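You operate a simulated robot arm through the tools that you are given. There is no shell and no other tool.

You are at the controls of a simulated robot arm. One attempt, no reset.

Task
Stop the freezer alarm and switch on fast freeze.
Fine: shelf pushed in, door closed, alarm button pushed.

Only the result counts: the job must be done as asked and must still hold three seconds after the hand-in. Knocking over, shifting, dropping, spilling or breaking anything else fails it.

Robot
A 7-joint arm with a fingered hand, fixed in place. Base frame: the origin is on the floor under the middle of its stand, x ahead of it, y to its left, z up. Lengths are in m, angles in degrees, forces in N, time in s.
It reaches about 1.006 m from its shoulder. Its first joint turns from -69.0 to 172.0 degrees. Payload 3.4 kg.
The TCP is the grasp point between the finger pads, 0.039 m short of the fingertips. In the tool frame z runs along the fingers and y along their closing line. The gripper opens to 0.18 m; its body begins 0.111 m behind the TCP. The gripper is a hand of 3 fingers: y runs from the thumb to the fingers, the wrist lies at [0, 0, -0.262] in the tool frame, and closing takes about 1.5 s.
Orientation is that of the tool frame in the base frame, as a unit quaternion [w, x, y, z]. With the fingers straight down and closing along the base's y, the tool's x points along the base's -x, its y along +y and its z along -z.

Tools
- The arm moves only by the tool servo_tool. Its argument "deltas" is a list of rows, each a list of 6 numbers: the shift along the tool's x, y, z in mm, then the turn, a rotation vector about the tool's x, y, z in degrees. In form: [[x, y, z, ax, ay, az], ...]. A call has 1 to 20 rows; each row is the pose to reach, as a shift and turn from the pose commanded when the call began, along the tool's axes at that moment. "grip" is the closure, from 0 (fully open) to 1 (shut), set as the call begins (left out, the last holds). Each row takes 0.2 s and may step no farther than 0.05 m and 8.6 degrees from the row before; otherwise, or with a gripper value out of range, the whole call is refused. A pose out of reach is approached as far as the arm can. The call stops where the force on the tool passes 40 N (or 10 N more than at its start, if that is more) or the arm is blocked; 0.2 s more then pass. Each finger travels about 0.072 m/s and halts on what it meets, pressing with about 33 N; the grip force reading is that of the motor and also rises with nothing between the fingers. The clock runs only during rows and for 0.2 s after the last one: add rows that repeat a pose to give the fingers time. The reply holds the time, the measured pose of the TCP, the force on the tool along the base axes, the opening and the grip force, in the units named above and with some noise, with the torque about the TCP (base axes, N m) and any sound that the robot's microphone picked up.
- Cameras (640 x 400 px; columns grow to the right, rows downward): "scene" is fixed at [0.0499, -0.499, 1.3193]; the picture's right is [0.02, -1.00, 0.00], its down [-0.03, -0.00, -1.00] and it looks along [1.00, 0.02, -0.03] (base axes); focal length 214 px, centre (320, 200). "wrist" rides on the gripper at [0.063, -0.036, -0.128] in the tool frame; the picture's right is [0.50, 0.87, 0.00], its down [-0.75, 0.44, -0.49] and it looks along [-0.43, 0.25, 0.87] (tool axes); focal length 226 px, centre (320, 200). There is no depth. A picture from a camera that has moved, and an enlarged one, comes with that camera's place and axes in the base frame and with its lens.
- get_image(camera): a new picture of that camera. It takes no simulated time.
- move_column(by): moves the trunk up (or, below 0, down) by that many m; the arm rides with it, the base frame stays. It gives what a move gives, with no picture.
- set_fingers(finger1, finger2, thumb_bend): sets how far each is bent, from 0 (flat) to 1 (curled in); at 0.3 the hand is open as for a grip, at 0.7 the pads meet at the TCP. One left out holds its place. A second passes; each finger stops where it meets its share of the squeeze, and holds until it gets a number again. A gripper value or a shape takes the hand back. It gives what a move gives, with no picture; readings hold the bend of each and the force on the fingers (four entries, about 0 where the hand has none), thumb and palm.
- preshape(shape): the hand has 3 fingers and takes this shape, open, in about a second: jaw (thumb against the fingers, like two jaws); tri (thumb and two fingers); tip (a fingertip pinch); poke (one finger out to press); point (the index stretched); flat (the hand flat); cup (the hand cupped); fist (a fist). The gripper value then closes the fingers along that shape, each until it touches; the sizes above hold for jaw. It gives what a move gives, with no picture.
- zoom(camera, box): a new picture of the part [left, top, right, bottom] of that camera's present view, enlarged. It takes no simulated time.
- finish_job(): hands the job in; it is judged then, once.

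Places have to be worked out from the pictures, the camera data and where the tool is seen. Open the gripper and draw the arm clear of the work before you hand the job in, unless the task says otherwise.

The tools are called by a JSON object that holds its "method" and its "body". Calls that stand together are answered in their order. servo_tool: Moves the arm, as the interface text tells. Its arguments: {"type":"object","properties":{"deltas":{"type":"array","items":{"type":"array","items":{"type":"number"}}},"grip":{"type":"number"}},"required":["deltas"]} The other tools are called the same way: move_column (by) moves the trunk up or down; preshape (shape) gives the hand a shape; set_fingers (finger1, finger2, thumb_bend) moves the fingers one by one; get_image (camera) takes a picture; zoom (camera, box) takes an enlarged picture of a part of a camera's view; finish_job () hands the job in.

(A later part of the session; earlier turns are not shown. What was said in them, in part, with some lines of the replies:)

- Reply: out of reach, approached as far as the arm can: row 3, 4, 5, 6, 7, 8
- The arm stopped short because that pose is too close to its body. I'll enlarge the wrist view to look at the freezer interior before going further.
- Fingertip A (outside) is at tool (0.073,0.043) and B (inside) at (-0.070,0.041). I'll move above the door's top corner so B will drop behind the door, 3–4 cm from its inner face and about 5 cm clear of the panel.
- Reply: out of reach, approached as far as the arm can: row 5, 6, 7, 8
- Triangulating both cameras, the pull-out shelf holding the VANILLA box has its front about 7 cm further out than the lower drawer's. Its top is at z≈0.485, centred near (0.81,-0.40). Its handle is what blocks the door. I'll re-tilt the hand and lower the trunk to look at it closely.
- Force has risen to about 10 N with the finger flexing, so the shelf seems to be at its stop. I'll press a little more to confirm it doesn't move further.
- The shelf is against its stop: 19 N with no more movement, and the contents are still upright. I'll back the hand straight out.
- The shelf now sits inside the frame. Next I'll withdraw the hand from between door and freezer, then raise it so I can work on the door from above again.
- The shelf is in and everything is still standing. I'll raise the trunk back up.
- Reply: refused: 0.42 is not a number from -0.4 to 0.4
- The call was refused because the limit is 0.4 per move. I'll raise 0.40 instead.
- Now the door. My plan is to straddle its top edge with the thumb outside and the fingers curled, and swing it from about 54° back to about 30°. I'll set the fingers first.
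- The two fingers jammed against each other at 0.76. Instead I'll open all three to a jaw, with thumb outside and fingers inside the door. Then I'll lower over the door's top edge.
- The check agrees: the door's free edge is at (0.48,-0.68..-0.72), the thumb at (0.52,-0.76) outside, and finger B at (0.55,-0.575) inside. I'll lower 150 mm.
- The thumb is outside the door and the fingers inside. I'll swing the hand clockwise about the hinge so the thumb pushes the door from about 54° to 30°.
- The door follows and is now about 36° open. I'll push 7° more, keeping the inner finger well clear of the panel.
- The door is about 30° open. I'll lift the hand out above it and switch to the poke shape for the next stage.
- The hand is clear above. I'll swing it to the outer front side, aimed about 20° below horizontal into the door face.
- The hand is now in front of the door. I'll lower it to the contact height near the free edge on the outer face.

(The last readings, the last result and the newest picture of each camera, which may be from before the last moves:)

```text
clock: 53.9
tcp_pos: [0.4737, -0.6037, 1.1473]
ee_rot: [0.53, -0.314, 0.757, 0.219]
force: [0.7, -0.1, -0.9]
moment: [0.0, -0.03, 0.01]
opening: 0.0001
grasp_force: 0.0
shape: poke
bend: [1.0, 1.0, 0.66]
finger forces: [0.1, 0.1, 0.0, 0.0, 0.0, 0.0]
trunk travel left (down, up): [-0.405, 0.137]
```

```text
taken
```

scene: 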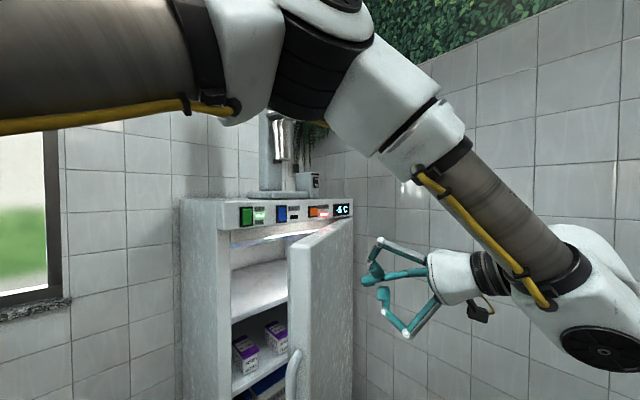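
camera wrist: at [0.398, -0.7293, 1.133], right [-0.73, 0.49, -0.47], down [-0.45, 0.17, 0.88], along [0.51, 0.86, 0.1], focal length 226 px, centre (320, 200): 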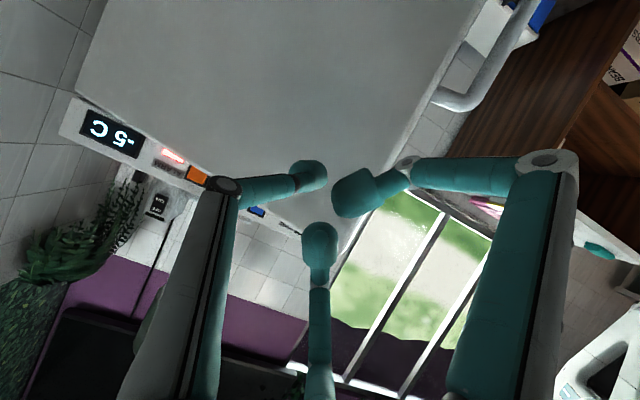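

The thumb tip is about 8 cm from the door's outer face and pointed at a spot near the free edge, above the handle. I'll push along the closing arc, the first half now.

{"method": "servo_tool", "body": {"deltas": [[5, 0.5, 40, 0, 0, 0], [9, 0.8, 75, 0, 0, 0], [9.8, 1.1, 101.6, 0, 0, 0], [4, 12, 117.5, 0, 0, 0], [-1.8, 23, 133.4, 0, 0, 0], [-8, 32.5, 150, 0, 0, 0], [-14, 41.8, 167, 0, 0, 0], [-20.3, 49.6, 184.4, 0, 0, 0], [-26.7, 57.4, 201.8, 0, 0, 0]]}}

{"method": "get_image", "body": {"camera": "wrist"}}

{"method": "get_image", "body": {"camera": "scene"}}

```text
clock: 55.9
tcp_pos: [0.5716, -0.4182, 1.1039]
ee_rot: [0.529, -0.315, 0.757, 0.219]
force: [0.2, 0.1, -0.2]
moment: [0.03, 0.03, 0.01]
opening: 0.0001
grasp_force: 0.0
shape: poke
bend: [1.0, 1.0, 0.66]
finger forces: [0.1, 0.0, 0.0, 0.0, 0.0, 0.0]
trunk travel left (down, up): [-0.405, 0.137]
```

```text
taken
camera wrist: at [0.4967, -0.5443, 1.0901], right [-0.73, 0.49, -0.47], down [-0.45, 0.16, 0.88], along [0.51, 0.86, 0.1], focal length 226 px, centre (320, 200)
```

wrist: 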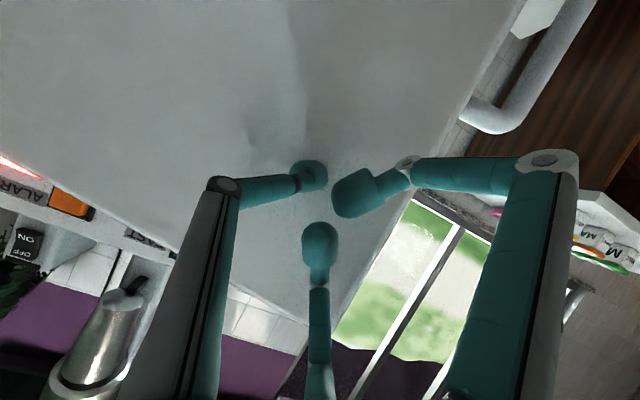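

```text
taken
```

scene: 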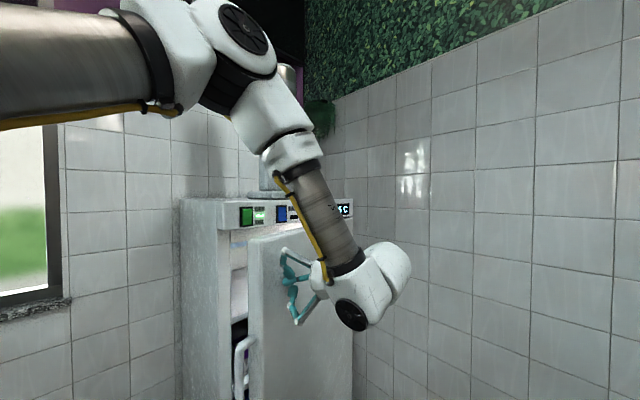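

The door follows and is about 16° open. I'll continue the arc to closing.

{"method": "servo_tool", "body": {"deltas": [[-6.6, 6.2, 18.1, 0, 0, 0], [-13.2, 12.3, 36.2, 0, 0, 0], [-20, 17, 54.7, 0, 0, 0], [-26.6, 21.3, 73.2, 0, 0, 0]]}}

{"method": "get_image", "body": {"camera": "wrist"}}

{"method": "get_image", "body": {"camera": "scene"}}

```text
clock: 56.9
tcp_pos: [0.612, -0.3497, 1.103]
ee_rot: [0.529, -0.316, 0.757, 0.219]
force: [-0.1, -0.1, -0.6]
moment: [0.01, 0.0, 0.0]
opening: 0.0
grasp_force: 0.1
shape: poke
bend: [1.0, 1.0, 0.66]
finger forces: [0.0, 0.0, 0.1, 0.0, 0.1, 0.0]
trunk travel left (down, up): [-0.405, 0.137]
```

```text
taken
camera wrist: at [0.5363, -0.4744, 1.0896], right [-0.73, 0.49, -0.47], down [-0.45, 0.17, 0.88], along [0.51, 0.86, 0.1], focal length 226 px, centre (320, 200)
```

wrist: 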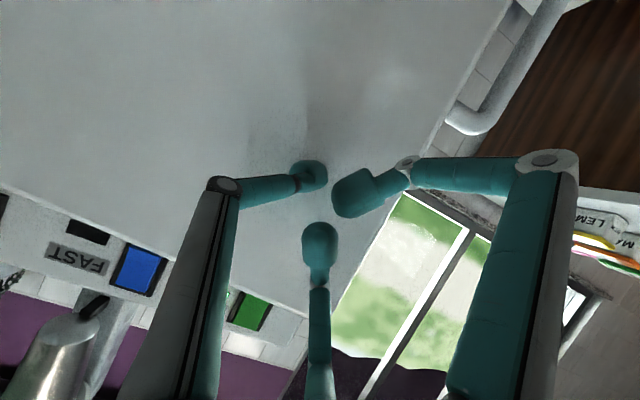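

```text
taken
```

scene: 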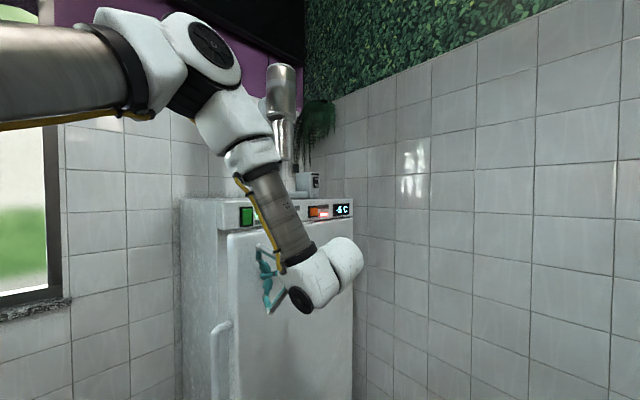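

The door is nearly shut. I'll keep pressing inward in small steps and watch the force.

{"method": "servo_tool", "body": {"deltas": [[-3.4, 0.7, 9.4, 0, 0, 0], [-6.8, 1.2, 18.7, 0, 0, 0], [-10.2, 1.6, 28, 0, 0, 0], [-13.6, 2, 37.4, 0, 0, 0]]}}

{"method": "get_image", "body": {"camera": "wrist"}}

{"method": "zoom", "body": {"camera": "scene", "box": [180, 180, 380, 320]}}

```text
clock: 57.9
tcp_pos: [0.6393, -0.3191, 1.1034]
ee_rot: [0.529, -0.315, 0.757, 0.219]
force: [0.1, 0.5, -0.3]
moment: [-0.01, 0.0, -0.02]
opening: 0.0
grasp_force: 0.1
shape: poke
bend: [1.0, 1.0, 0.66]
finger forces: [0.0, 0.0, 0.0, 0.1, 0.0, 0.0]
trunk travel left (down, up): [-0.405, 0.137]
```

```text
taken
camera wrist: at [0.5641, -0.4447, 1.0897], right [-0.73, 0.49, -0.47], down [-0.45, 0.16, 0.88], along [0.51, 0.86, 0.1], focal length 226 px, centre (320, 200)
```

wrist: 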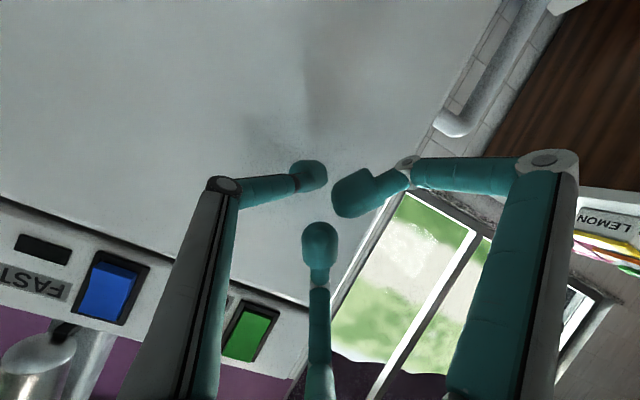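

```text
2.86 times, centred on (280, 250) of scene
camera zoom: at [0.0499, -0.499, 1.3193], right [0.02, -1.0, 0.0], down [-0.03, 0.0, -1.0], along [1.0, 0.02, -0.03], focal length 613 px, centre (434, 57)
```

zoom: 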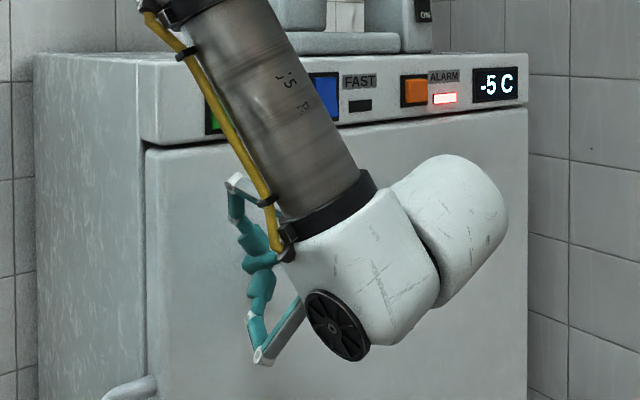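

The door looks almost flush, but there's no resistance yet. I'll continue pressing.

{"method": "servo_tool", "body": {"deltas": [[-2.4, 0.2, 6.6, 0, 0, 0], [-4.8, 0.4, 13.1, 0, 0, 0], [-7.2, 0.6, 19.7, 0, 0, 0], [-9.6, 0.8, 26.2, 0, 0, 0], [-12, 1, 32.8, 0, 0, 0]]}}

{"method": "get_image", "body": {"camera": "wrist"}}

{"method": "zoom", "body": {"camera": "scene", "box": [180, 180, 380, 320]}}

```text
clock: 59.1
tcp_pos: [0.6542, -0.3083, 1.1041]
ee_rot: [0.527, -0.307, 0.764, 0.208]
force: [-29.1, -41.5, 2.1]
moment: [-0.33, 0.23, -0.16]
opening: 0.0
grasp_force: 0.0
shape: poke
bend: [1.0, 1.0, 0.71]
finger forces: [0.1, 0.0, 0.1, 0.0, 49.4, 0.0]
trunk travel left (down, up): [-0.405, 0.137]
stopped in row 5: the force on the tool passed its limit at 46 N (the readings are from after the stop); the commanded pose is now the measured one
```

```text
taken
camera wrist: at [0.5758, -0.4327, 1.0912], right [-0.72, 0.5, -0.47], down [-0.44, 0.19, 0.88], along [0.53, 0.84, 0.09], focal length 226 px, centre (320, 200)
```

wrist: 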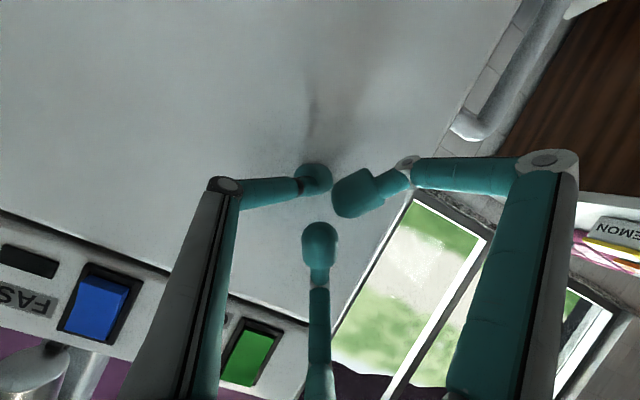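

```text
2.86 times, centred on (280, 250) of scene
camera zoom: at [0.0499, -0.499, 1.3193], right [0.02, -1.0, 0.0], down [-0.03, 0.0, -1.0], along [1.0, 0.02, -0.03], focal length 613 px, centre (434, 57)
```

zoom: 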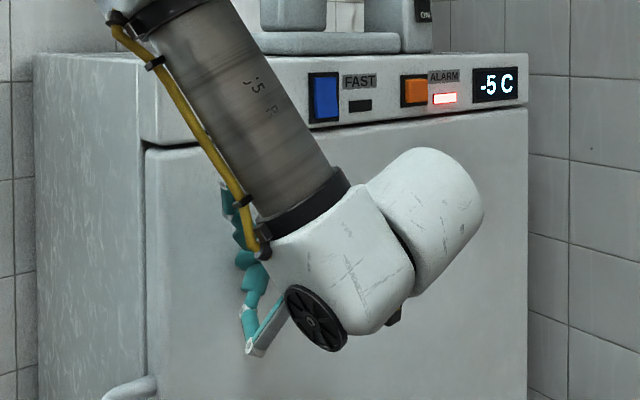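

The door met a firm stop, about 50 N on the thumb, and it's flush. I'll back off and check that it stays closed.

{"method": "servo_tool", "body": {"deltas": [[7.1, -0.5, -18.6, 0, 0, 0], [17.8, -1.3, -46.6, 0, 0, 0], [30, -2.2, -79, 0, 0, 0], [43, -3, -112, 0, 0, 0]]}}

{"method": "get_image", "body": {"camera": "wrist"}}

{"method": "get_image", "body": {"camera": "scene"}}

```text
clock: 60.1
tcp_pos: [0.576, -0.3946, 1.1012]
ee_rot: [0.528, -0.31, 0.761, 0.215]
force: [-0.6, -0.8, 0.6]
moment: [0.03, -0.01, 0.01]
opening: 0.0
grasp_force: 0.1
shape: poke
bend: [1.0, 1.0, 0.66]
finger forces: [0.0, 0.0, 0.1, 0.0, 0.0, 0.0]
trunk travel left (down, up): [-0.405, 0.137]
```

```text
taken
camera wrist: at [0.4988, -0.5183, 1.0877], right [-0.73, 0.5, -0.47], down [-0.45, 0.17, 0.88], along [0.52, 0.85, 0.1], focal length 226 px, centre (320, 200)
```

wrist: 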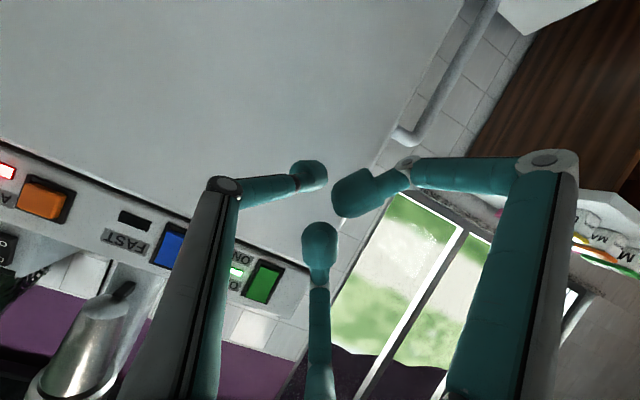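

```text
taken
```

scene: 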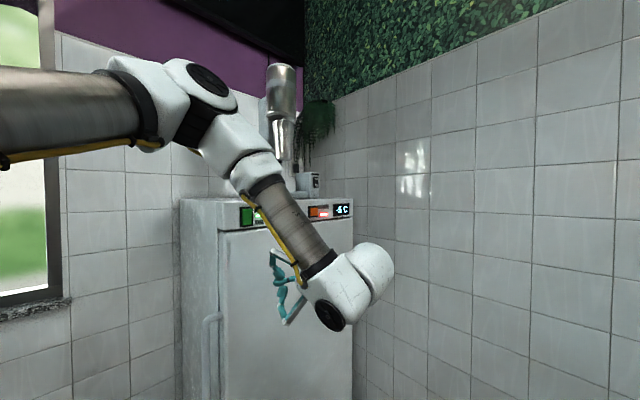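

The door stays shut. Now I'll study the panel buttons from this closer view.

{"method": "zoom", "body": {"camera": "wrist", "box": [0, 140, 200, 290]}}

{"method": "zoom", "body": {"camera": "wrist", "box": [90, 190, 300, 320]}}

{"method": "zoom", "body": {"camera": "scene", "box": [220, 190, 370, 284]}}

```text
2.67 times, centred on (100, 215) of wrist
camera zoom: at [0.4988, -0.5183, 1.0877], right [-0.73, 0.5, -0.47], down [-0.45, 0.17, 0.88], along [0.52, 0.85, 0.1], focal length 603 px, centre (907, 160)
```

zoom: 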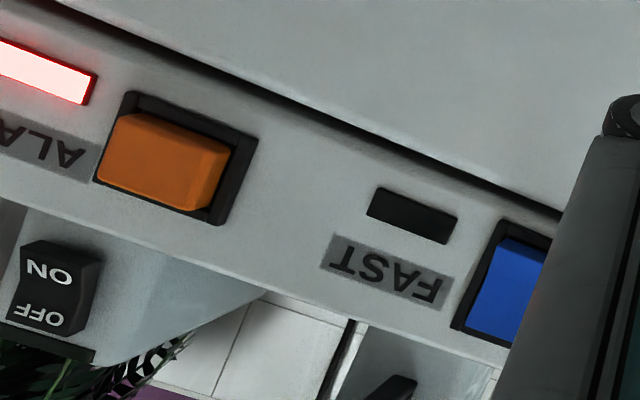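

```text
3.05 times, centred on (195, 255) of wrist
camera zoom: at [0.4988, -0.5183, 1.0877], right [-0.73, 0.5, -0.47], down [-0.45, 0.17, 0.88], along [0.52, 0.85, 0.1], focal length 689 px, centre (701, 32)
```

zoom: 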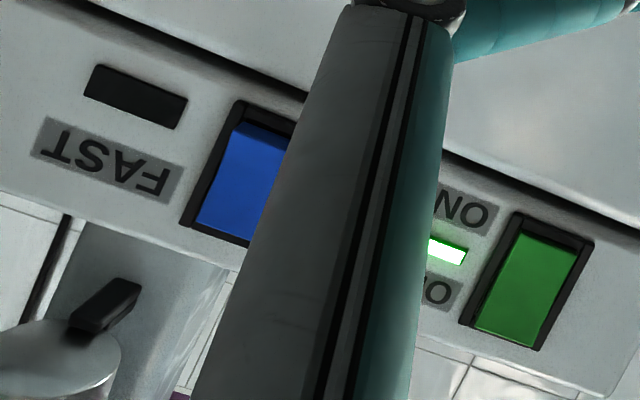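

```text
4.26 times, centred on (295, 237) of scene
camera zoom: at [0.0499, -0.499, 1.3193], right [0.02, -1.0, 0.0], down [-0.03, 0.0, -1.0], along [1.0, 0.02, -0.03], focal length 913 px, centre (426, 43)
```

zoom: 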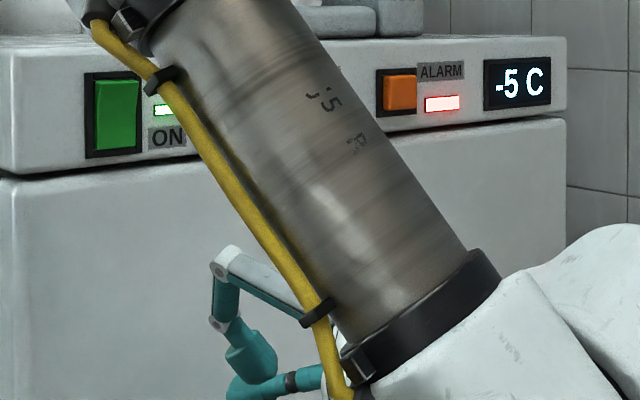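

Next I'll move up and to the right of the panel, re-aimed, so the camera sees the FAST and ALARM controls unobstructed.

{"method": "servo_tool", "body": {"deltas": [[-28.9, -20, -17.8, 1.8, -0.6, 0.6], [-57.9, -40.1, -35.6, 3.7, -1.2, 1.2], [-86.8, -60.1, -53.3, 5.5, -1.8, 1.8], [-115.8, -80.1, -71.1, 7.3, -2.4, 2.4], [-144.7, -100.2, -88.9, 9.2, -3.1, 2.9], [-173.7, -120.2, -106.7, 11, -3.7, 3.5], [-202.6, -140.2, -124.4, 12.8, -4.3, 4.1], [-231.6, -160.3, -142.2, 14.7, -4.9, 4.7], [-260.5, -180.3, -160, 16.5, -5.5, 5.3]]}}

{"method": "get_image", "body": {"camera": "wrist"}}

{"method": "get_image", "body": {"camera": "scene"}}

```text
clock: 62.1
tcp_pos: [0.6593, -0.5328, 1.4099]
ee_rot: [0.592, -0.19, 0.771, 0.137]
force: [0.5, -0.1, 0.9]
moment: [-0.02, 0.03, -0.03]
opening: 0.0
grasp_force: 0.2
shape: poke
bend: [1.0, 1.0, 0.66]
finger forces: [0.0, 0.1, 0.0, 0.1, 0.0, 0.1]
trunk travel left (down, up): [-0.405, 0.137]
```

```text
taken
camera wrist: at [0.5499, -0.63, 1.3848], right [-0.51, 0.7, -0.49], down [-0.45, 0.27, 0.85], along [0.73, 0.66, 0.18], focal length 226 px, centre (320, 200)
```

wrist: 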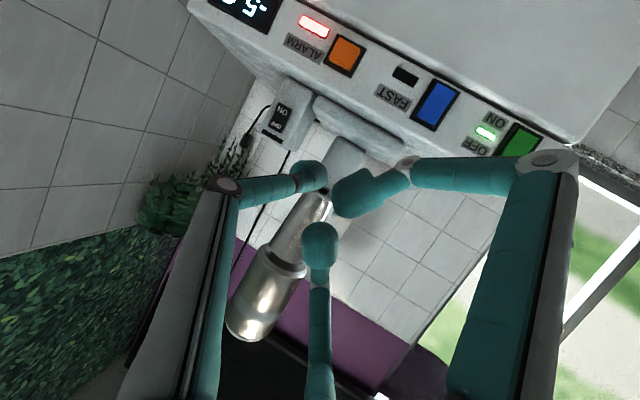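

```text
taken
```

scene: 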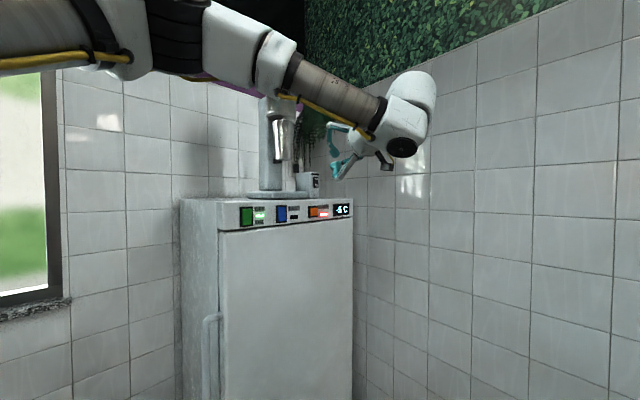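

Both cameras have a clear view of the panel now, and the door looks fully closed. I'll zoom for detail.

{"method": "zoom", "body": {"camera": "wrist", "box": [280, 0, 480, 140]}}

{"method": "zoom", "body": {"camera": "wrist", "box": [380, 50, 560, 170]}}

{"method": "zoom", "body": {"camera": "scene", "box": [225, 190, 365, 240]}}

```text
2.86 times, centred on (380, 70) of wrist
camera zoom: at [0.5499, -0.63, 1.3848], right [-0.51, 0.7, -0.49], down [-0.45, 0.27, 0.85], along [0.73, 0.66, 0.18], focal length 646 px, centre (149, 571)
```

zoom: 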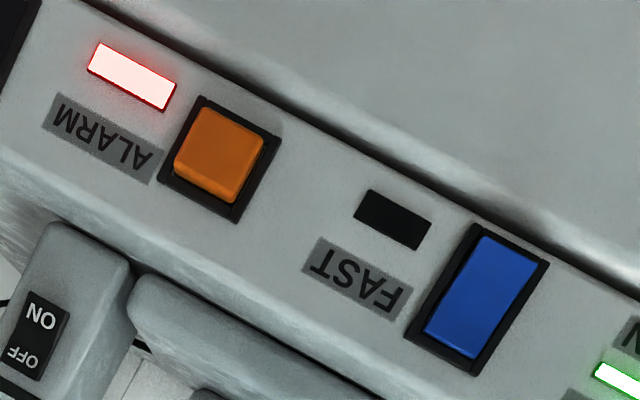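

```text
3.33 times, centred on (470, 110) of wrist
camera zoom: at [0.5499, -0.63, 1.3848], right [-0.51, 0.7, -0.49], down [-0.45, 0.27, 0.85], along [0.73, 0.66, 0.18], focal length 754 px, centre (-180, 500)
```

zoom: 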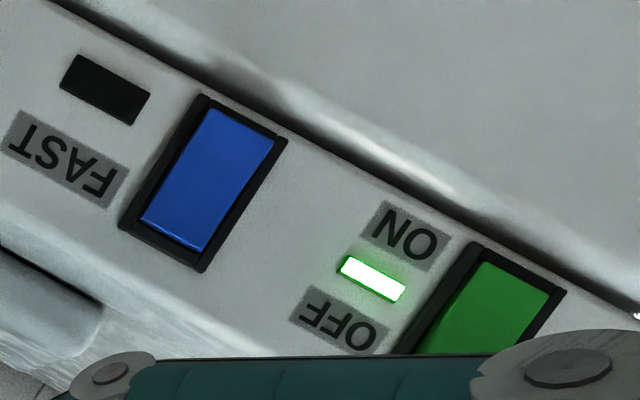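

```text
4.57 times, centred on (295, 215) of scene
camera zoom: at [0.0499, -0.499, 1.3193], right [0.02, -1.0, 0.0], down [-0.03, 0.0, -1.0], along [1.0, 0.02, -0.03], focal length 980 px, centre (434, 131)
```

zoom: 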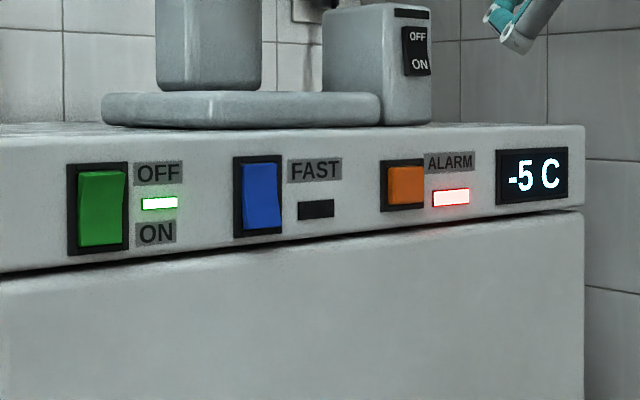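

By its tilt the blue rocker's top is pressed in (OFF), opposite to the lit green one. So FAST must be pressed at its lower end. I estimate the alarm button at (0.846,-0.459,1.254) and the blue centre at (0.749,-0.360,1.255). I'll calibrate the pressing thumb tip in both views.

{"method": "zoom", "body": {"camera": "scene", "box": [290, 110, 430, 210]}}

{"method": "zoom", "body": {"camera": "wrist", "box": [200, 130, 440, 280]}}

```text
4.00 times, centred on (360, 160) of scene
camera zoom: at [0.0499, -0.499, 1.3193], right [0.02, -1.0, 0.0], down [-0.03, 0.0, -1.0], along [1.0, 0.02, -0.03], focal length 858 px, centre (160, 360)
```

zoom: 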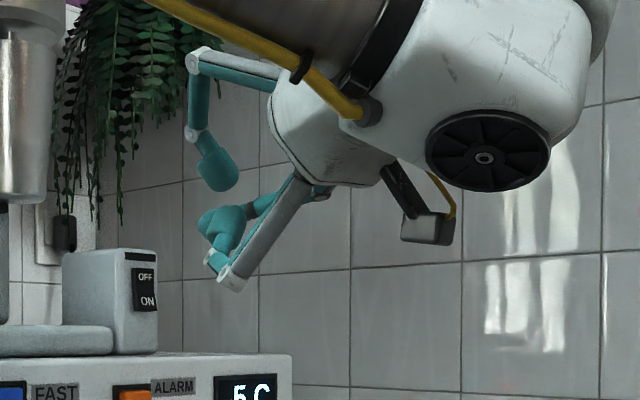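

```text
2.67 times, centred on (320, 205) of wrist
camera zoom: at [0.5499, -0.63, 1.3848], right [-0.51, 0.7, -0.49], down [-0.45, 0.27, 0.85], along [0.73, 0.66, 0.18], focal length 603 px, centre (320, 187)
```

zoom: 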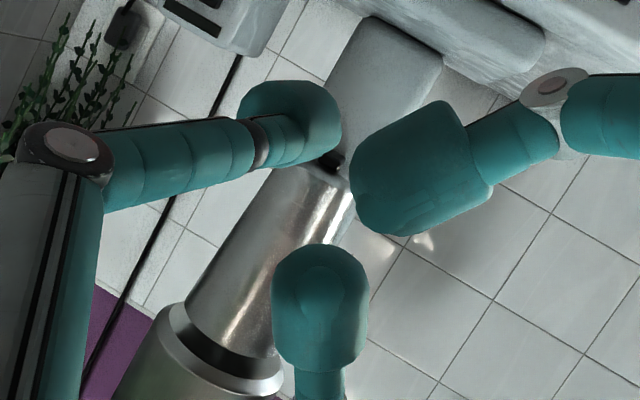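

The tip model agrees in both views, with its centre at about tool (0.003,-0.0075,0.03). I'll move to a standoff 6 cm in front of the alarm button.

{"method": "servo_tool", "body": {"deltas": [[22.1, -5.6, 29.7, 0, 0, 0], [44.3, -11.2, 59.4, 0, 0, 0], [66.4, -16.9, 89.2, 0, 0, 0], [88.6, -22.5, 118.9, 0, 0, 0], [110.7, -28.1, 148.6, 0, 0, 0]]}}

{"method": "get_image", "body": {"camera": "wrist"}}

{"method": "zoom", "body": {"camera": "scene", "box": [225, 170, 395, 260]}}

```text
clock: 63.3
tcp_pos: [0.7737, -0.5281, 1.2582]
ee_rot: [0.591, -0.186, 0.772, 0.141]
force: [-0.4, -0.9, 0.3]
moment: [0.04, -0.02, 0.01]
opening: 0.0001
grasp_force: 0.0
shape: poke
bend: [1.0, 1.0, 0.66]
finger forces: [0.0, 0.0, 0.0, 0.0, 0.0, 0.0]
trunk travel left (down, up): [-0.405, 0.137]
```

```text
taken
camera wrist: at [0.6646, -0.6239, 1.2313], right [-0.51, 0.71, -0.49], down [-0.45, 0.26, 0.85], along [0.74, 0.65, 0.18], focal length 226 px, centre (320, 200)
```

wrist: 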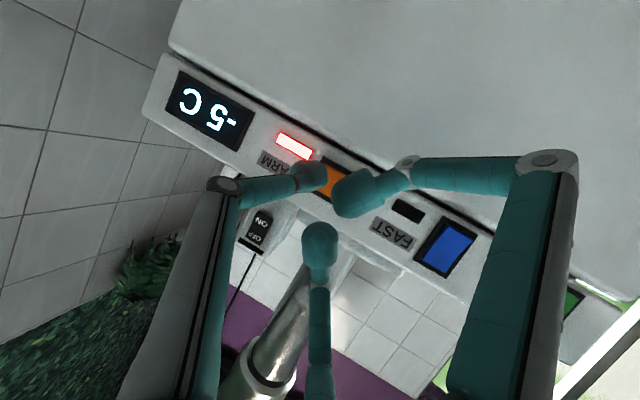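

```text
3.76 times, centred on (310, 215) of scene
camera zoom: at [0.0499, -0.499, 1.3193], right [0.02, -1.0, 0.0], down [-0.03, 0.0, -1.0], along [1.0, 0.02, -0.03], focal length 807 px, centre (358, 144)
```

zoom: 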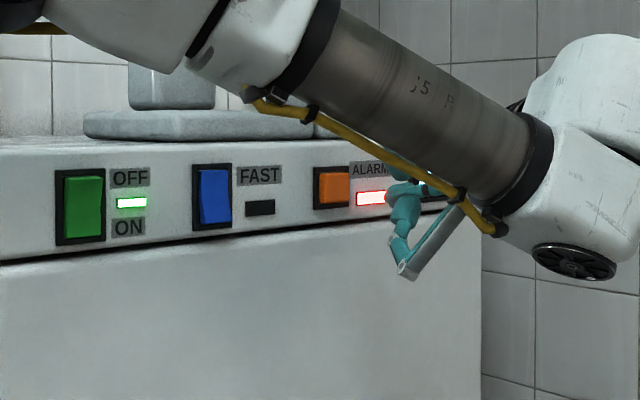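

The readings lag the commanded pose slightly. I'll hold still briefly to let it settle, then measure again.

{"method": "servo_tool", "body": {"deltas": [[0, 0, 0, 0, 0, 0], [0, 0, 0, 0, 0, 0], [0, 0, 0, 0, 0, 0]]}}

{"method": "zoom", "body": {"camera": "wrist", "box": [240, 110, 480, 280]}}

{"method": "zoom", "body": {"camera": "scene", "box": [225, 170, 395, 260]}}

```text
clock: 64.1
tcp_pos: [0.7718, -0.5239, 1.2591]
ee_rot: [0.592, -0.187, 0.771, 0.14]
force: [0.2, -0.5, -0.4]
moment: [0.0, 0.03, -0.02]
opening: 0.0
grasp_force: 0.1
shape: poke
bend: [1.0, 1.0, 0.66]
finger forces: [0.0, 0.0, 0.0, 0.0, 0.0, 0.0]
trunk travel left (down, up): [-0.405, 0.137]
```

```text
2.35 times, centred on (360, 195) of wrist
camera zoom: at [0.6633, -0.6204, 1.234], right [-0.51, 0.71, -0.49], down [-0.45, 0.27, 0.85], along [0.74, 0.65, 0.18], focal length 532 px, centre (226, 212)
```

zoom: 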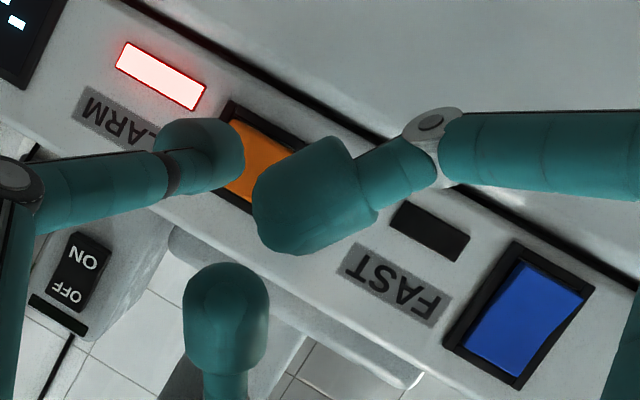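

```text
3.76 times, centred on (310, 215) of scene
camera zoom: at [0.0499, -0.499, 1.3193], right [0.02, -1.0, 0.0], down [-0.03, 0.0, -1.0], along [1.0, 0.02, -0.03], focal length 807 px, centre (358, 144)
```

zoom: 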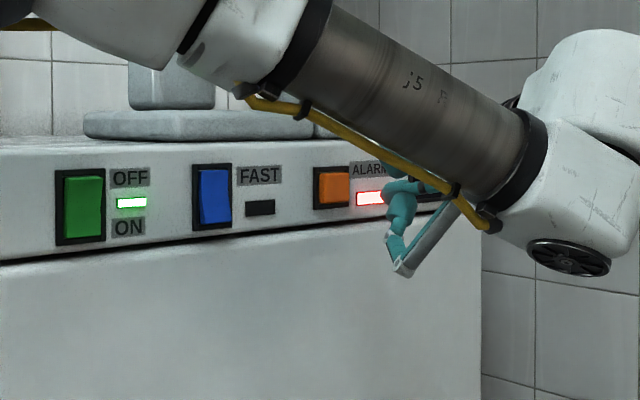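

Settled. The tip is 7 cm out and about 1 cm too far right. I'll correct sideways by 10 mm and up by 4.5 mm while advancing 45 mm toward the alarm button.

{"method": "servo_tool", "body": {"deltas": [[-7.2, 13.8, 9.7, 0, 0, 0], [-10.9, 18.5, 23.4, 0, 0, 0], [-14.7, 23.1, 37.2, 0, 0, 0], [-14.7, 23.1, 37.2, 0, 0, 0], [-14.7, 23.1, 37.2, 0, 0, 0]]}}

{"method": "zoom", "body": {"camera": "wrist", "box": [240, 110, 480, 280]}}

{"method": "zoom", "body": {"camera": "scene", "box": [265, 180, 365, 240]}}

```text
clock: 65.3
tcp_pos: [0.8014, -0.4835, 1.265]
ee_rot: [0.592, -0.187, 0.771, 0.14]
force: [-0.1, -0.1, -0.1]
moment: [0.0, -0.02, 0.02]
opening: 0.0
grasp_force: 0.1
shape: poke
bend: [1.0, 1.0, 0.66]
finger forces: [0.1, 0.0, 0.0, 0.1, 0.1, 0.1]
trunk travel left (down, up): [-0.405, 0.137]
```

```text
2.35 times, centred on (360, 195) of wrist
camera zoom: at [0.6922, -0.5804, 1.238], right [-0.51, 0.71, -0.49], down [-0.45, 0.26, 0.85], along [0.73, 0.65, 0.18], focal length 532 px, centre (226, 212)
```

zoom: 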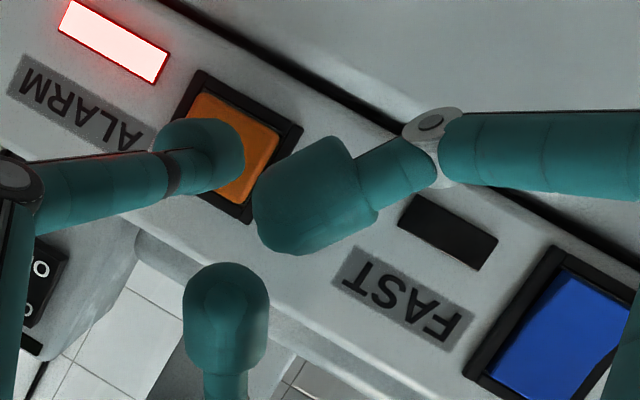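

```text
6.40 times, centred on (315, 210) of scene
camera zoom: at [0.0499, -0.499, 1.3193], right [0.02, -1.0, 0.0], down [-0.03, 0.0, -1.0], along [1.0, 0.02, -0.03], focal length 1373 px, centre (352, 136)
```

zoom: 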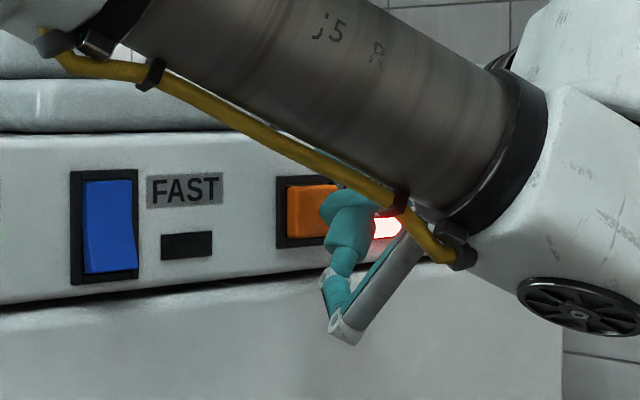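

The tip is centred on the orange button and about 1 cm from contact. I'll press in small steps and hold.

{"method": "servo_tool", "body": {"deltas": [[-1.5, 1.9, 5.5, 0, 0, 0], [-2.5, 3.1, 9.2, 0, 0, 0], [-3.5, 4.3, 12.8, 0, 0, 0], [-4.2, 5.2, 15.6, 0, 0, 0], [-5, 6.2, 18.4, 0, 0, 0]]}}

{"method": "zoom", "body": {"camera": "wrist", "box": [240, 110, 480, 280]}}

{"method": "zoom", "body": {"camera": "scene", "box": [265, 180, 365, 240]}}

```text
clock: 66.5
tcp_pos: [0.813, -0.4746, 1.2645]
ee_rot: [0.593, -0.186, 0.771, 0.139]
force: [-12.6, -10.9, 0.0]
moment: [-0.05, 0.07, -0.2]
opening: 0.0
grasp_force: 0.1
shape: poke
bend: [1.0, 1.0, 0.67]
finger forces: [0.0, 0.2, 0.1, 0.0, 16.6, 0.0]
trunk travel left (down, up): [-0.405, 0.137]
heard: click, click
```

```text
2.35 times, centred on (360, 195) of wrist
camera zoom: at [0.7035, -0.5703, 1.2383], right [-0.51, 0.71, -0.49], down [-0.45, 0.27, 0.85], along [0.74, 0.65, 0.19], focal length 532 px, centre (226, 212)
```

zoom: 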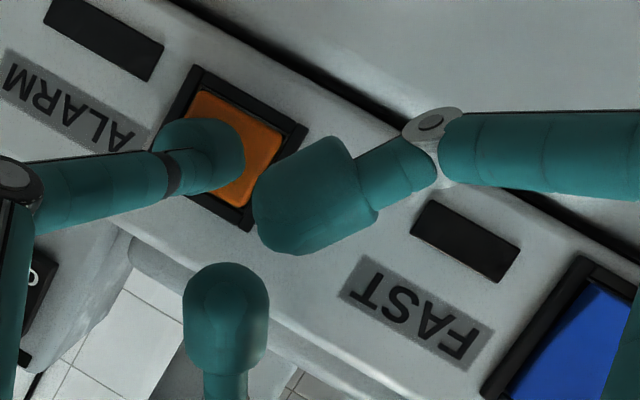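

```text
6.40 times, centred on (315, 210) of scene
camera zoom: at [0.0499, -0.499, 1.3193], right [0.02, -1.0, 0.0], down [-0.03, 0.0, -1.0], along [1.0, 0.02, -0.03], focal length 1373 px, centre (352, 136)
```

zoom: 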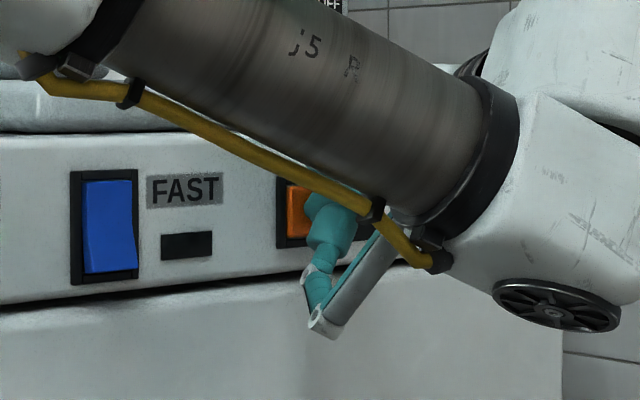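

Clicks were heard and the alarm lamp has gone dark. I'll back off and check the lamp stays off.

{"method": "servo_tool", "body": {"deltas": [[3.7, -4.6, -13.8, 0, 0, 0], [9.9, -12.3, -36.7, 0, 0, 0], [17.4, -21.6, -64.2, 0, 0, 0], [17.4, -21.6, -64.2, 0, 0, 0], [17.4, -21.6, -64.2, 0, 0, 0]]}}

{"method": "get_image", "body": {"camera": "wrist"}}

{"method": "zoom", "body": {"camera": "wrist", "box": [240, 110, 520, 290]}}

{"method": "zoom", "body": {"camera": "scene", "box": [225, 180, 375, 260]}}

```text
clock: 67.7
tcp_pos: [0.7667, -0.5142, 1.2685]
ee_rot: [0.592, -0.189, 0.771, 0.138]
force: [0.0, 0.5, -0.3]
moment: [-0.01, 0.02, -0.01]
opening: 0.0001
grasp_force: 0.1
shape: poke
bend: [1.0, 1.0, 0.66]
finger forces: [0.0, 0.1, 0.0, 0.1, 0.0, 0.0]
trunk travel left (down, up): [-0.405, 0.137]
```

```text
taken
camera wrist: at [0.6578, -0.6112, 1.2422], right [-0.51, 0.71, -0.49], down [-0.45, 0.27, 0.85], along [0.73, 0.65, 0.18], focal length 226 px, centre (320, 200)
```

wrist: 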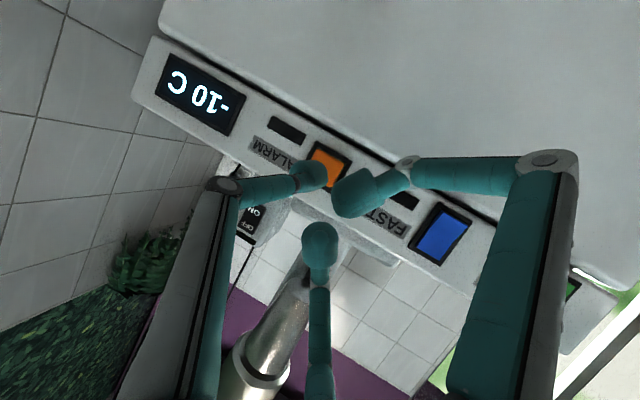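

```text
2.22 times, centred on (380, 200) of wrist
camera zoom: at [0.6578, -0.6112, 1.2422], right [-0.51, 0.71, -0.49], down [-0.45, 0.27, 0.85], along [0.73, 0.65, 0.18], focal length 502 px, centre (187, 200)
```

zoom: 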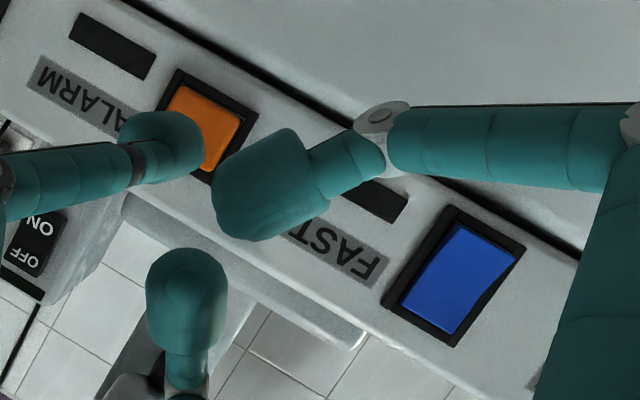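

```text
4.27 times, centred on (300, 220) of scene
camera zoom: at [0.0499, -0.499, 1.3193], right [0.02, -1.0, 0.0], down [-0.03, 0.0, -1.0], along [1.0, 0.02, -0.03], focal length 915 px, centre (405, 115)
```

zoom: 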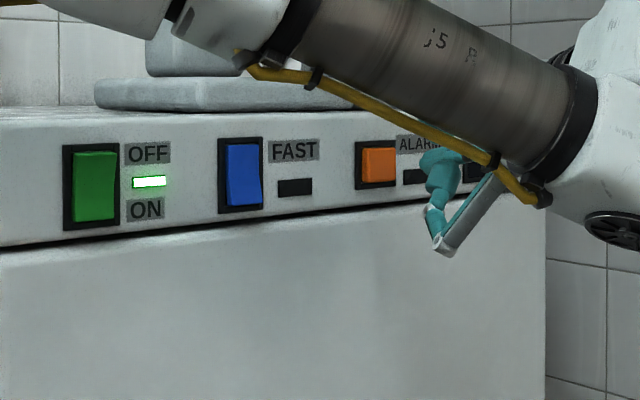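

The alarm is off, and the display has dropped to -10 °C. Next I'll move to a standoff in front of the lower end of the blue FAST rocker, at about (0.749,-0.360,1.240).

{"method": "servo_tool", "body": {"deltas": [[5.5, 34.4, -4, 0, 0, 0], [11.1, 68.9, -8.1, 0, 0, 0], [16.6, 103.3, -12.1, 0, 0, 0], [22.2, 137.7, -16.2, 0, 0, 0], [22.2, 137.7, -16.2, 0, 0, 0], [22.2, 137.7, -16.2, 0, 0, 0]]}}

{"method": "get_image", "body": {"camera": "wrist"}}

{"method": "zoom", "body": {"camera": "wrist", "box": [220, 90, 440, 250]}}

{"method": "zoom", "body": {"camera": "scene", "box": [225, 180, 375, 260]}}

```text
clock: 69.1
tcp_pos: [0.6829, -0.4094, 1.2429]
ee_rot: [0.593, -0.186, 0.771, 0.14]
force: [-0.1, -0.7, 0.4]
moment: [-0.01, -0.02, 0.02]
opening: 0.0
grasp_force: 0.1
shape: poke
bend: [1.0, 1.0, 0.66]
finger forces: [0.0, 0.0, 0.0, 0.0, 0.0, 0.0]
trunk travel left (down, up): [-0.405, 0.137]
```

```text
taken
camera wrist: at [0.5746, -0.5054, 1.217], right [-0.51, 0.71, -0.49], down [-0.45, 0.26, 0.85], along [0.73, 0.65, 0.18], focal length 226 px, centre (320, 200)
```

wrist: 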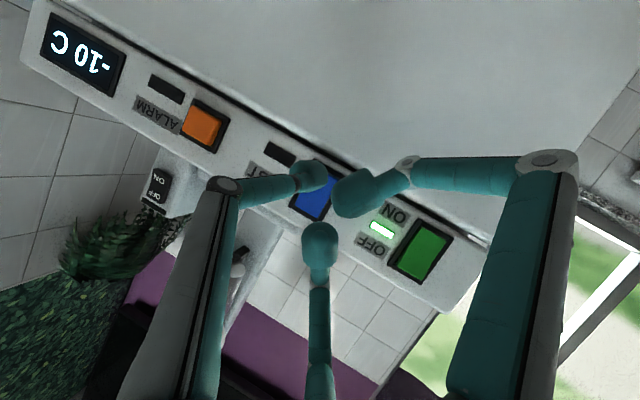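

```text
2.50 times, centred on (330, 170) of wrist
camera zoom: at [0.5746, -0.5054, 1.217], right [-0.51, 0.71, -0.49], down [-0.45, 0.26, 0.85], along [0.73, 0.65, 0.18], focal length 565 px, centre (295, 275)
```

zoom: 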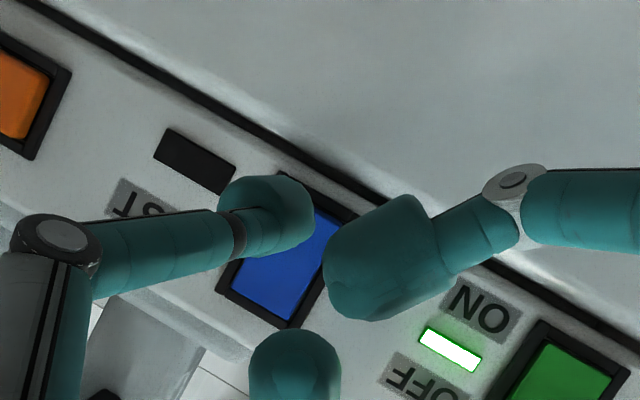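

```text
4.27 times, centred on (300, 220) of scene
camera zoom: at [0.0499, -0.499, 1.3193], right [0.02, -1.0, 0.0], down [-0.03, 0.0, -1.0], along [1.0, 0.02, -0.03], focal length 915 px, centre (405, 115)
```

zoom: 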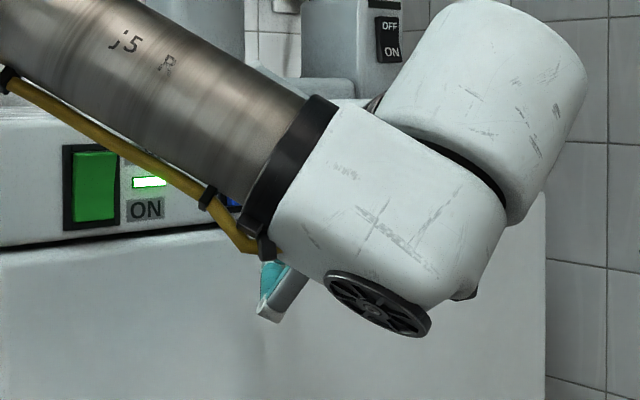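

The tip will land about 16 mm below the rocker's centre and roughly 4 mm too far right. I'll correct that and advance 34 mm.

{"method": "servo_tool", "body": {"deltas": [[-5.6, 7.5, 9, 0, 0, 0], [-8.6, 11.2, 20, 0, 0, 0], [-11, 14.3, 29.2, 0, 0, 0], [-11, 14.3, 29.2, 0, 0, 0], [-11, 14.3, 29.2, 0, 0, 0]]}}

{"method": "zoom", "body": {"camera": "wrist", "box": [220, 90, 440, 250]}}

{"method": "zoom", "body": {"camera": "scene", "box": [225, 180, 375, 260]}}

```text
clock: 70.3
tcp_pos: [0.705, -0.3769, 1.2479]
ee_rot: [0.592, -0.188, 0.771, 0.14]
force: [-0.1, -0.9, -0.5]
moment: [0.0, 0.01, -0.02]
opening: 0.0001
grasp_force: 0.1
shape: poke
bend: [1.0, 1.0, 0.66]
finger forces: [0.0, 0.0, 0.0, 0.0, 0.1, 0.0]
trunk travel left (down, up): [-0.405, 0.137]
```

```text
2.50 times, centred on (330, 170) of wrist
camera zoom: at [0.5962, -0.4737, 1.2227], right [-0.51, 0.71, -0.49], down [-0.45, 0.27, 0.85], along [0.73, 0.65, 0.18], focal length 565 px, centre (295, 275)
```

zoom: 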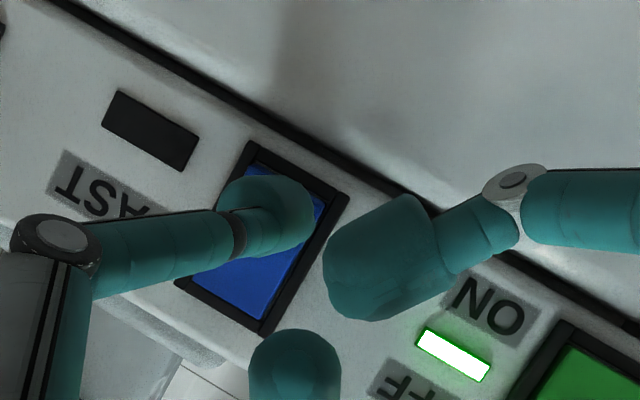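

```text
4.27 times, centred on (300, 220) of scene
camera zoom: at [0.0499, -0.499, 1.3193], right [0.02, -1.0, 0.0], down [-0.03, 0.0, -1.0], along [1.0, 0.02, -0.03], focal length 915 px, centre (405, 115)
```

zoom: 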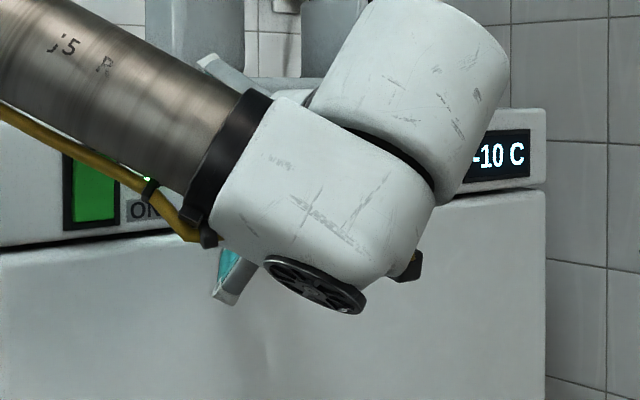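

The tip is well centred laterally, so I'll shift 4 mm lower for leverage and press in small steps.

{"method": "servo_tool", "body": {"deltas": [[2.9, 1.2, 4.7, 0, 0, 0], [1.9, 2.5, 8.3, 0, 0, 0], [0.9, 3.7, 12, 0, 0, 0], [-0.1, 4.9, 15.7, 0, 0, 0]]}}

{"method": "zoom", "body": {"camera": "wrist", "box": [220, 90, 440, 250]}}

```text
clock: 71.3
tcp_pos: [0.7123, -0.3748, 1.2443]
ee_rot: [0.592, -0.184, 0.773, 0.139]
force: [-27.1, -16.7, -7.9]
moment: [-0.25, 0.45, -0.09]
opening: 0.0001
grasp_force: 0.0
shape: poke
bend: [1.0, 1.0, 0.68]
finger forces: [0.1, 0.1, 0.0, 0.1, 31.6, 0.0]
trunk travel left (down, up): [-0.405, 0.137]
```

```text
2.50 times, centred on (330, 170) of wrist
camera zoom: at [0.6017, -0.4702, 1.2182], right [-0.5, 0.71, -0.49], down [-0.45, 0.27, 0.85], along [0.74, 0.65, 0.18], focal length 565 px, centre (295, 275)
```

zoom: 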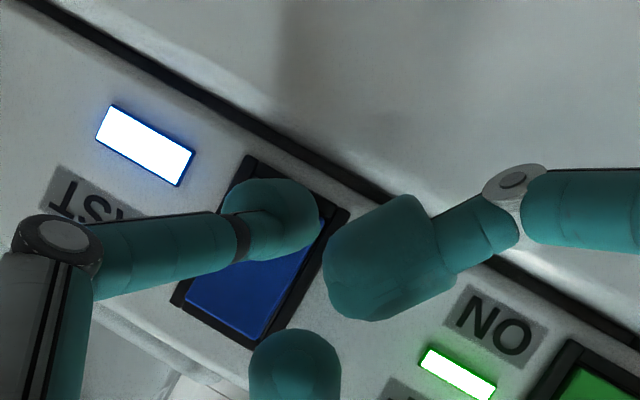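

The FAST lamp is lit. I'll back straight off and confirm everything holds.

{"method": "servo_tool", "body": {"deltas": [[3.7, -4.6, -13.8, 0, 0, 0], [9.9, -12.3, -36.7, 0, 0, 0], [19.8, -24.7, -73.4, 0, 0, 0], [29.8, -37, -110, 0, 0, 0], [29.8, -37, -110, 0, 0, 0]]}}

{"method": "get_image", "body": {"camera": "wrist"}}

{"method": "zoom", "body": {"camera": "scene", "box": [180, 170, 380, 290]}}

```text
clock: 72.5
tcp_pos: [0.631, -0.4459, 1.2491]
ee_rot: [0.591, -0.19, 0.772, 0.139]
force: [0.9, 0.0, 0.3]
moment: [0.0, -0.01, 0.01]
opening: 0.0001
grasp_force: 0.0
shape: poke
bend: [1.0, 1.0, 0.66]
finger forces: [0.0, 0.0, 0.0, 0.1, 0.0, 0.0]
trunk travel left (down, up): [-0.405, 0.137]
```

```text
taken
camera wrist: at [0.5221, -0.5438, 1.2224], right [-0.51, 0.71, -0.49], down [-0.45, 0.27, 0.85], along [0.73, 0.66, 0.18], focal length 226 px, centre (320, 200)
```

wrist: 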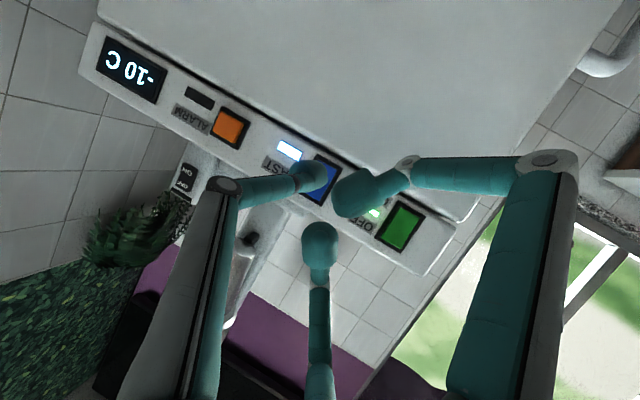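

```text
3.20 times, centred on (280, 230) of scene
camera zoom: at [0.0499, -0.499, 1.3193], right [0.02, -1.0, 0.0], down [-0.03, 0.0, -1.0], along [1.0, 0.02, -0.03], focal length 686 px, centre (448, 104)
```

zoom: 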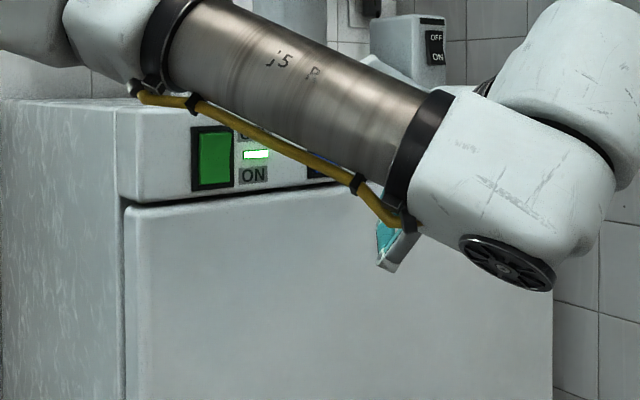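

FAST is lit, the alarm is out and power is on. I'll withdraw the arm well clear and open the hand.

{"method": "servo_tool", "body": {"deltas": [[-10.2, -11.5, -38.9, 0, 0, 0], [-20.4, -23, -77.8, 0, 0, 0], [-30.6, -34.4, -116.8, 0, 0, 0], [-40.8, -45.9, -155.7, 0, 0, 0], [-51, -57.4, -194.6, 0, 0, 0]]}}

{"method": "preshape", "body": {"shape": "jaw"}}

{"method": "get_image", "body": {"camera": "scene"}}

{"method": "get_image", "body": {"camera": "wrist"}}

```text
clock: 73.7
tcp_pos: [0.5011, -0.5836, 1.3466]
ee_rot: [0.592, -0.188, 0.771, 0.139]
force: [-0.7, 0.5, 0.6]
moment: [-0.03, -0.05, 0.01]
opening: 0.0
grasp_force: 0.0
shape: poke
bend: [1.0, 1.0, 0.66]
finger forces: [0.1, 0.0, 0.0, 0.0, 0.1, 0.0]
trunk travel left (down, up): [-0.405, 0.137]
```

```text
clock: 74.6
tcp_pos: [0.5033, -0.586, 1.3425]
ee_rot: [0.593, -0.187, 0.771, 0.141]
force: [0.3, -0.6, 0.4]
moment: [0.01, -0.02, -0.02]
opening: 0.18
grasp_force: 0.1
shape: jaw
bend: [0.3, 0.3, 0.3]
finger forces: [0.0, 0.1, 0.1, 0.0, 0.0, 0.1]
trunk travel left (down, up): [-0.405, 0.137]
```

```text
taken
```

scene: 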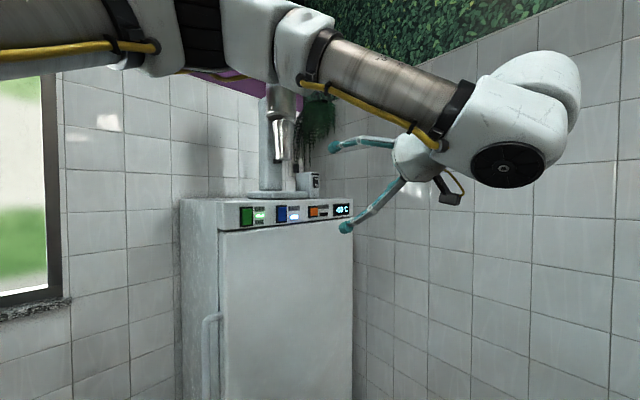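

```text
taken
camera wrist: at [0.3943, -0.682, 1.3171], right [-0.51, 0.71, -0.49], down [-0.45, 0.26, 0.85], along [0.73, 0.65, 0.18], focal length 226 px, centre (320, 200)
```

wrist: 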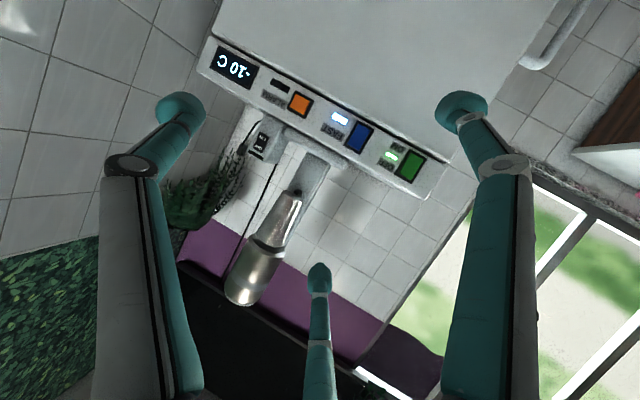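

I'll do a final zoomed check of the panel and the door seam before handing in.

{"method": "zoom", "body": {"camera": "scene", "box": [200, 180, 370, 290]}}

{"method": "zoom", "body": {"camera": "wrist", "box": [190, 20, 450, 200]}}

```text
3.64 times, centred on (285, 235) of scene
camera zoom: at [0.0499, -0.499, 1.3193], right [0.02, -1.0, 0.0], down [-0.03, 0.0, -1.0], along [1.0, 0.02, -0.03], focal length 780 px, centre (447, 73)
```

zoom: 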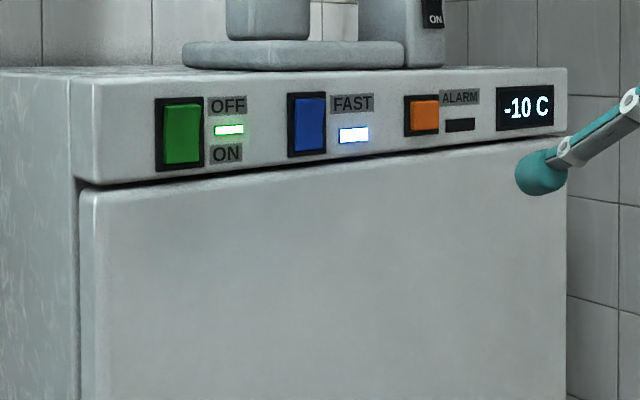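

```text
2.22 times, centred on (320, 110) of wrist
camera zoom: at [0.3943, -0.682, 1.3171], right [-0.51, 0.71, -0.49], down [-0.45, 0.26, 0.85], along [0.73, 0.65, 0.18], focal length 502 px, centre (320, 400)
```

zoom: 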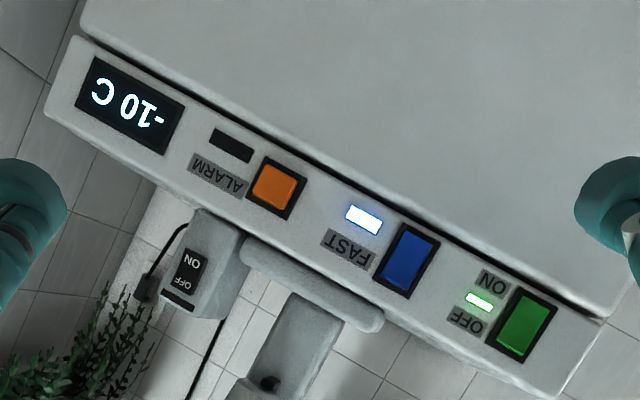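

The final views show the door flush, the alarm lamp off, the FAST lamp on, the power lamp on and the display at -10 °C. The shelf is pushed in, the hand is open and the arm is clear. I'm handing in the job.

{"method": "finish_job", "body": {}}

```text
The job is handed in.
```

The freezer alarm is off and fast freeze is on. I've handed the job in, but the reply didn't say whether it passed.

- **Cause:** a pull-out shelf (the one with the VANILLA box) was sticking out and its handle was holding the door ajar.
- **Shelf and door:** I pushed the shelf in until it hit its stop, then pushed the door closed. It stayed flush after I let go.
- **Alarm:** I pressed the alarm button. Its lamp went dark and stayed off, and the display dropped from -5 °C to -10 °C.
- **Fast freeze:** I pressed the lower end of the FAST switch, and its lamp came on and stayed lit. The power switch is still on.

Nothing fell or tipped over that I could see in the pictures up to when the door closed. I opened the hand and moved the arm away from the freezer before handing in.
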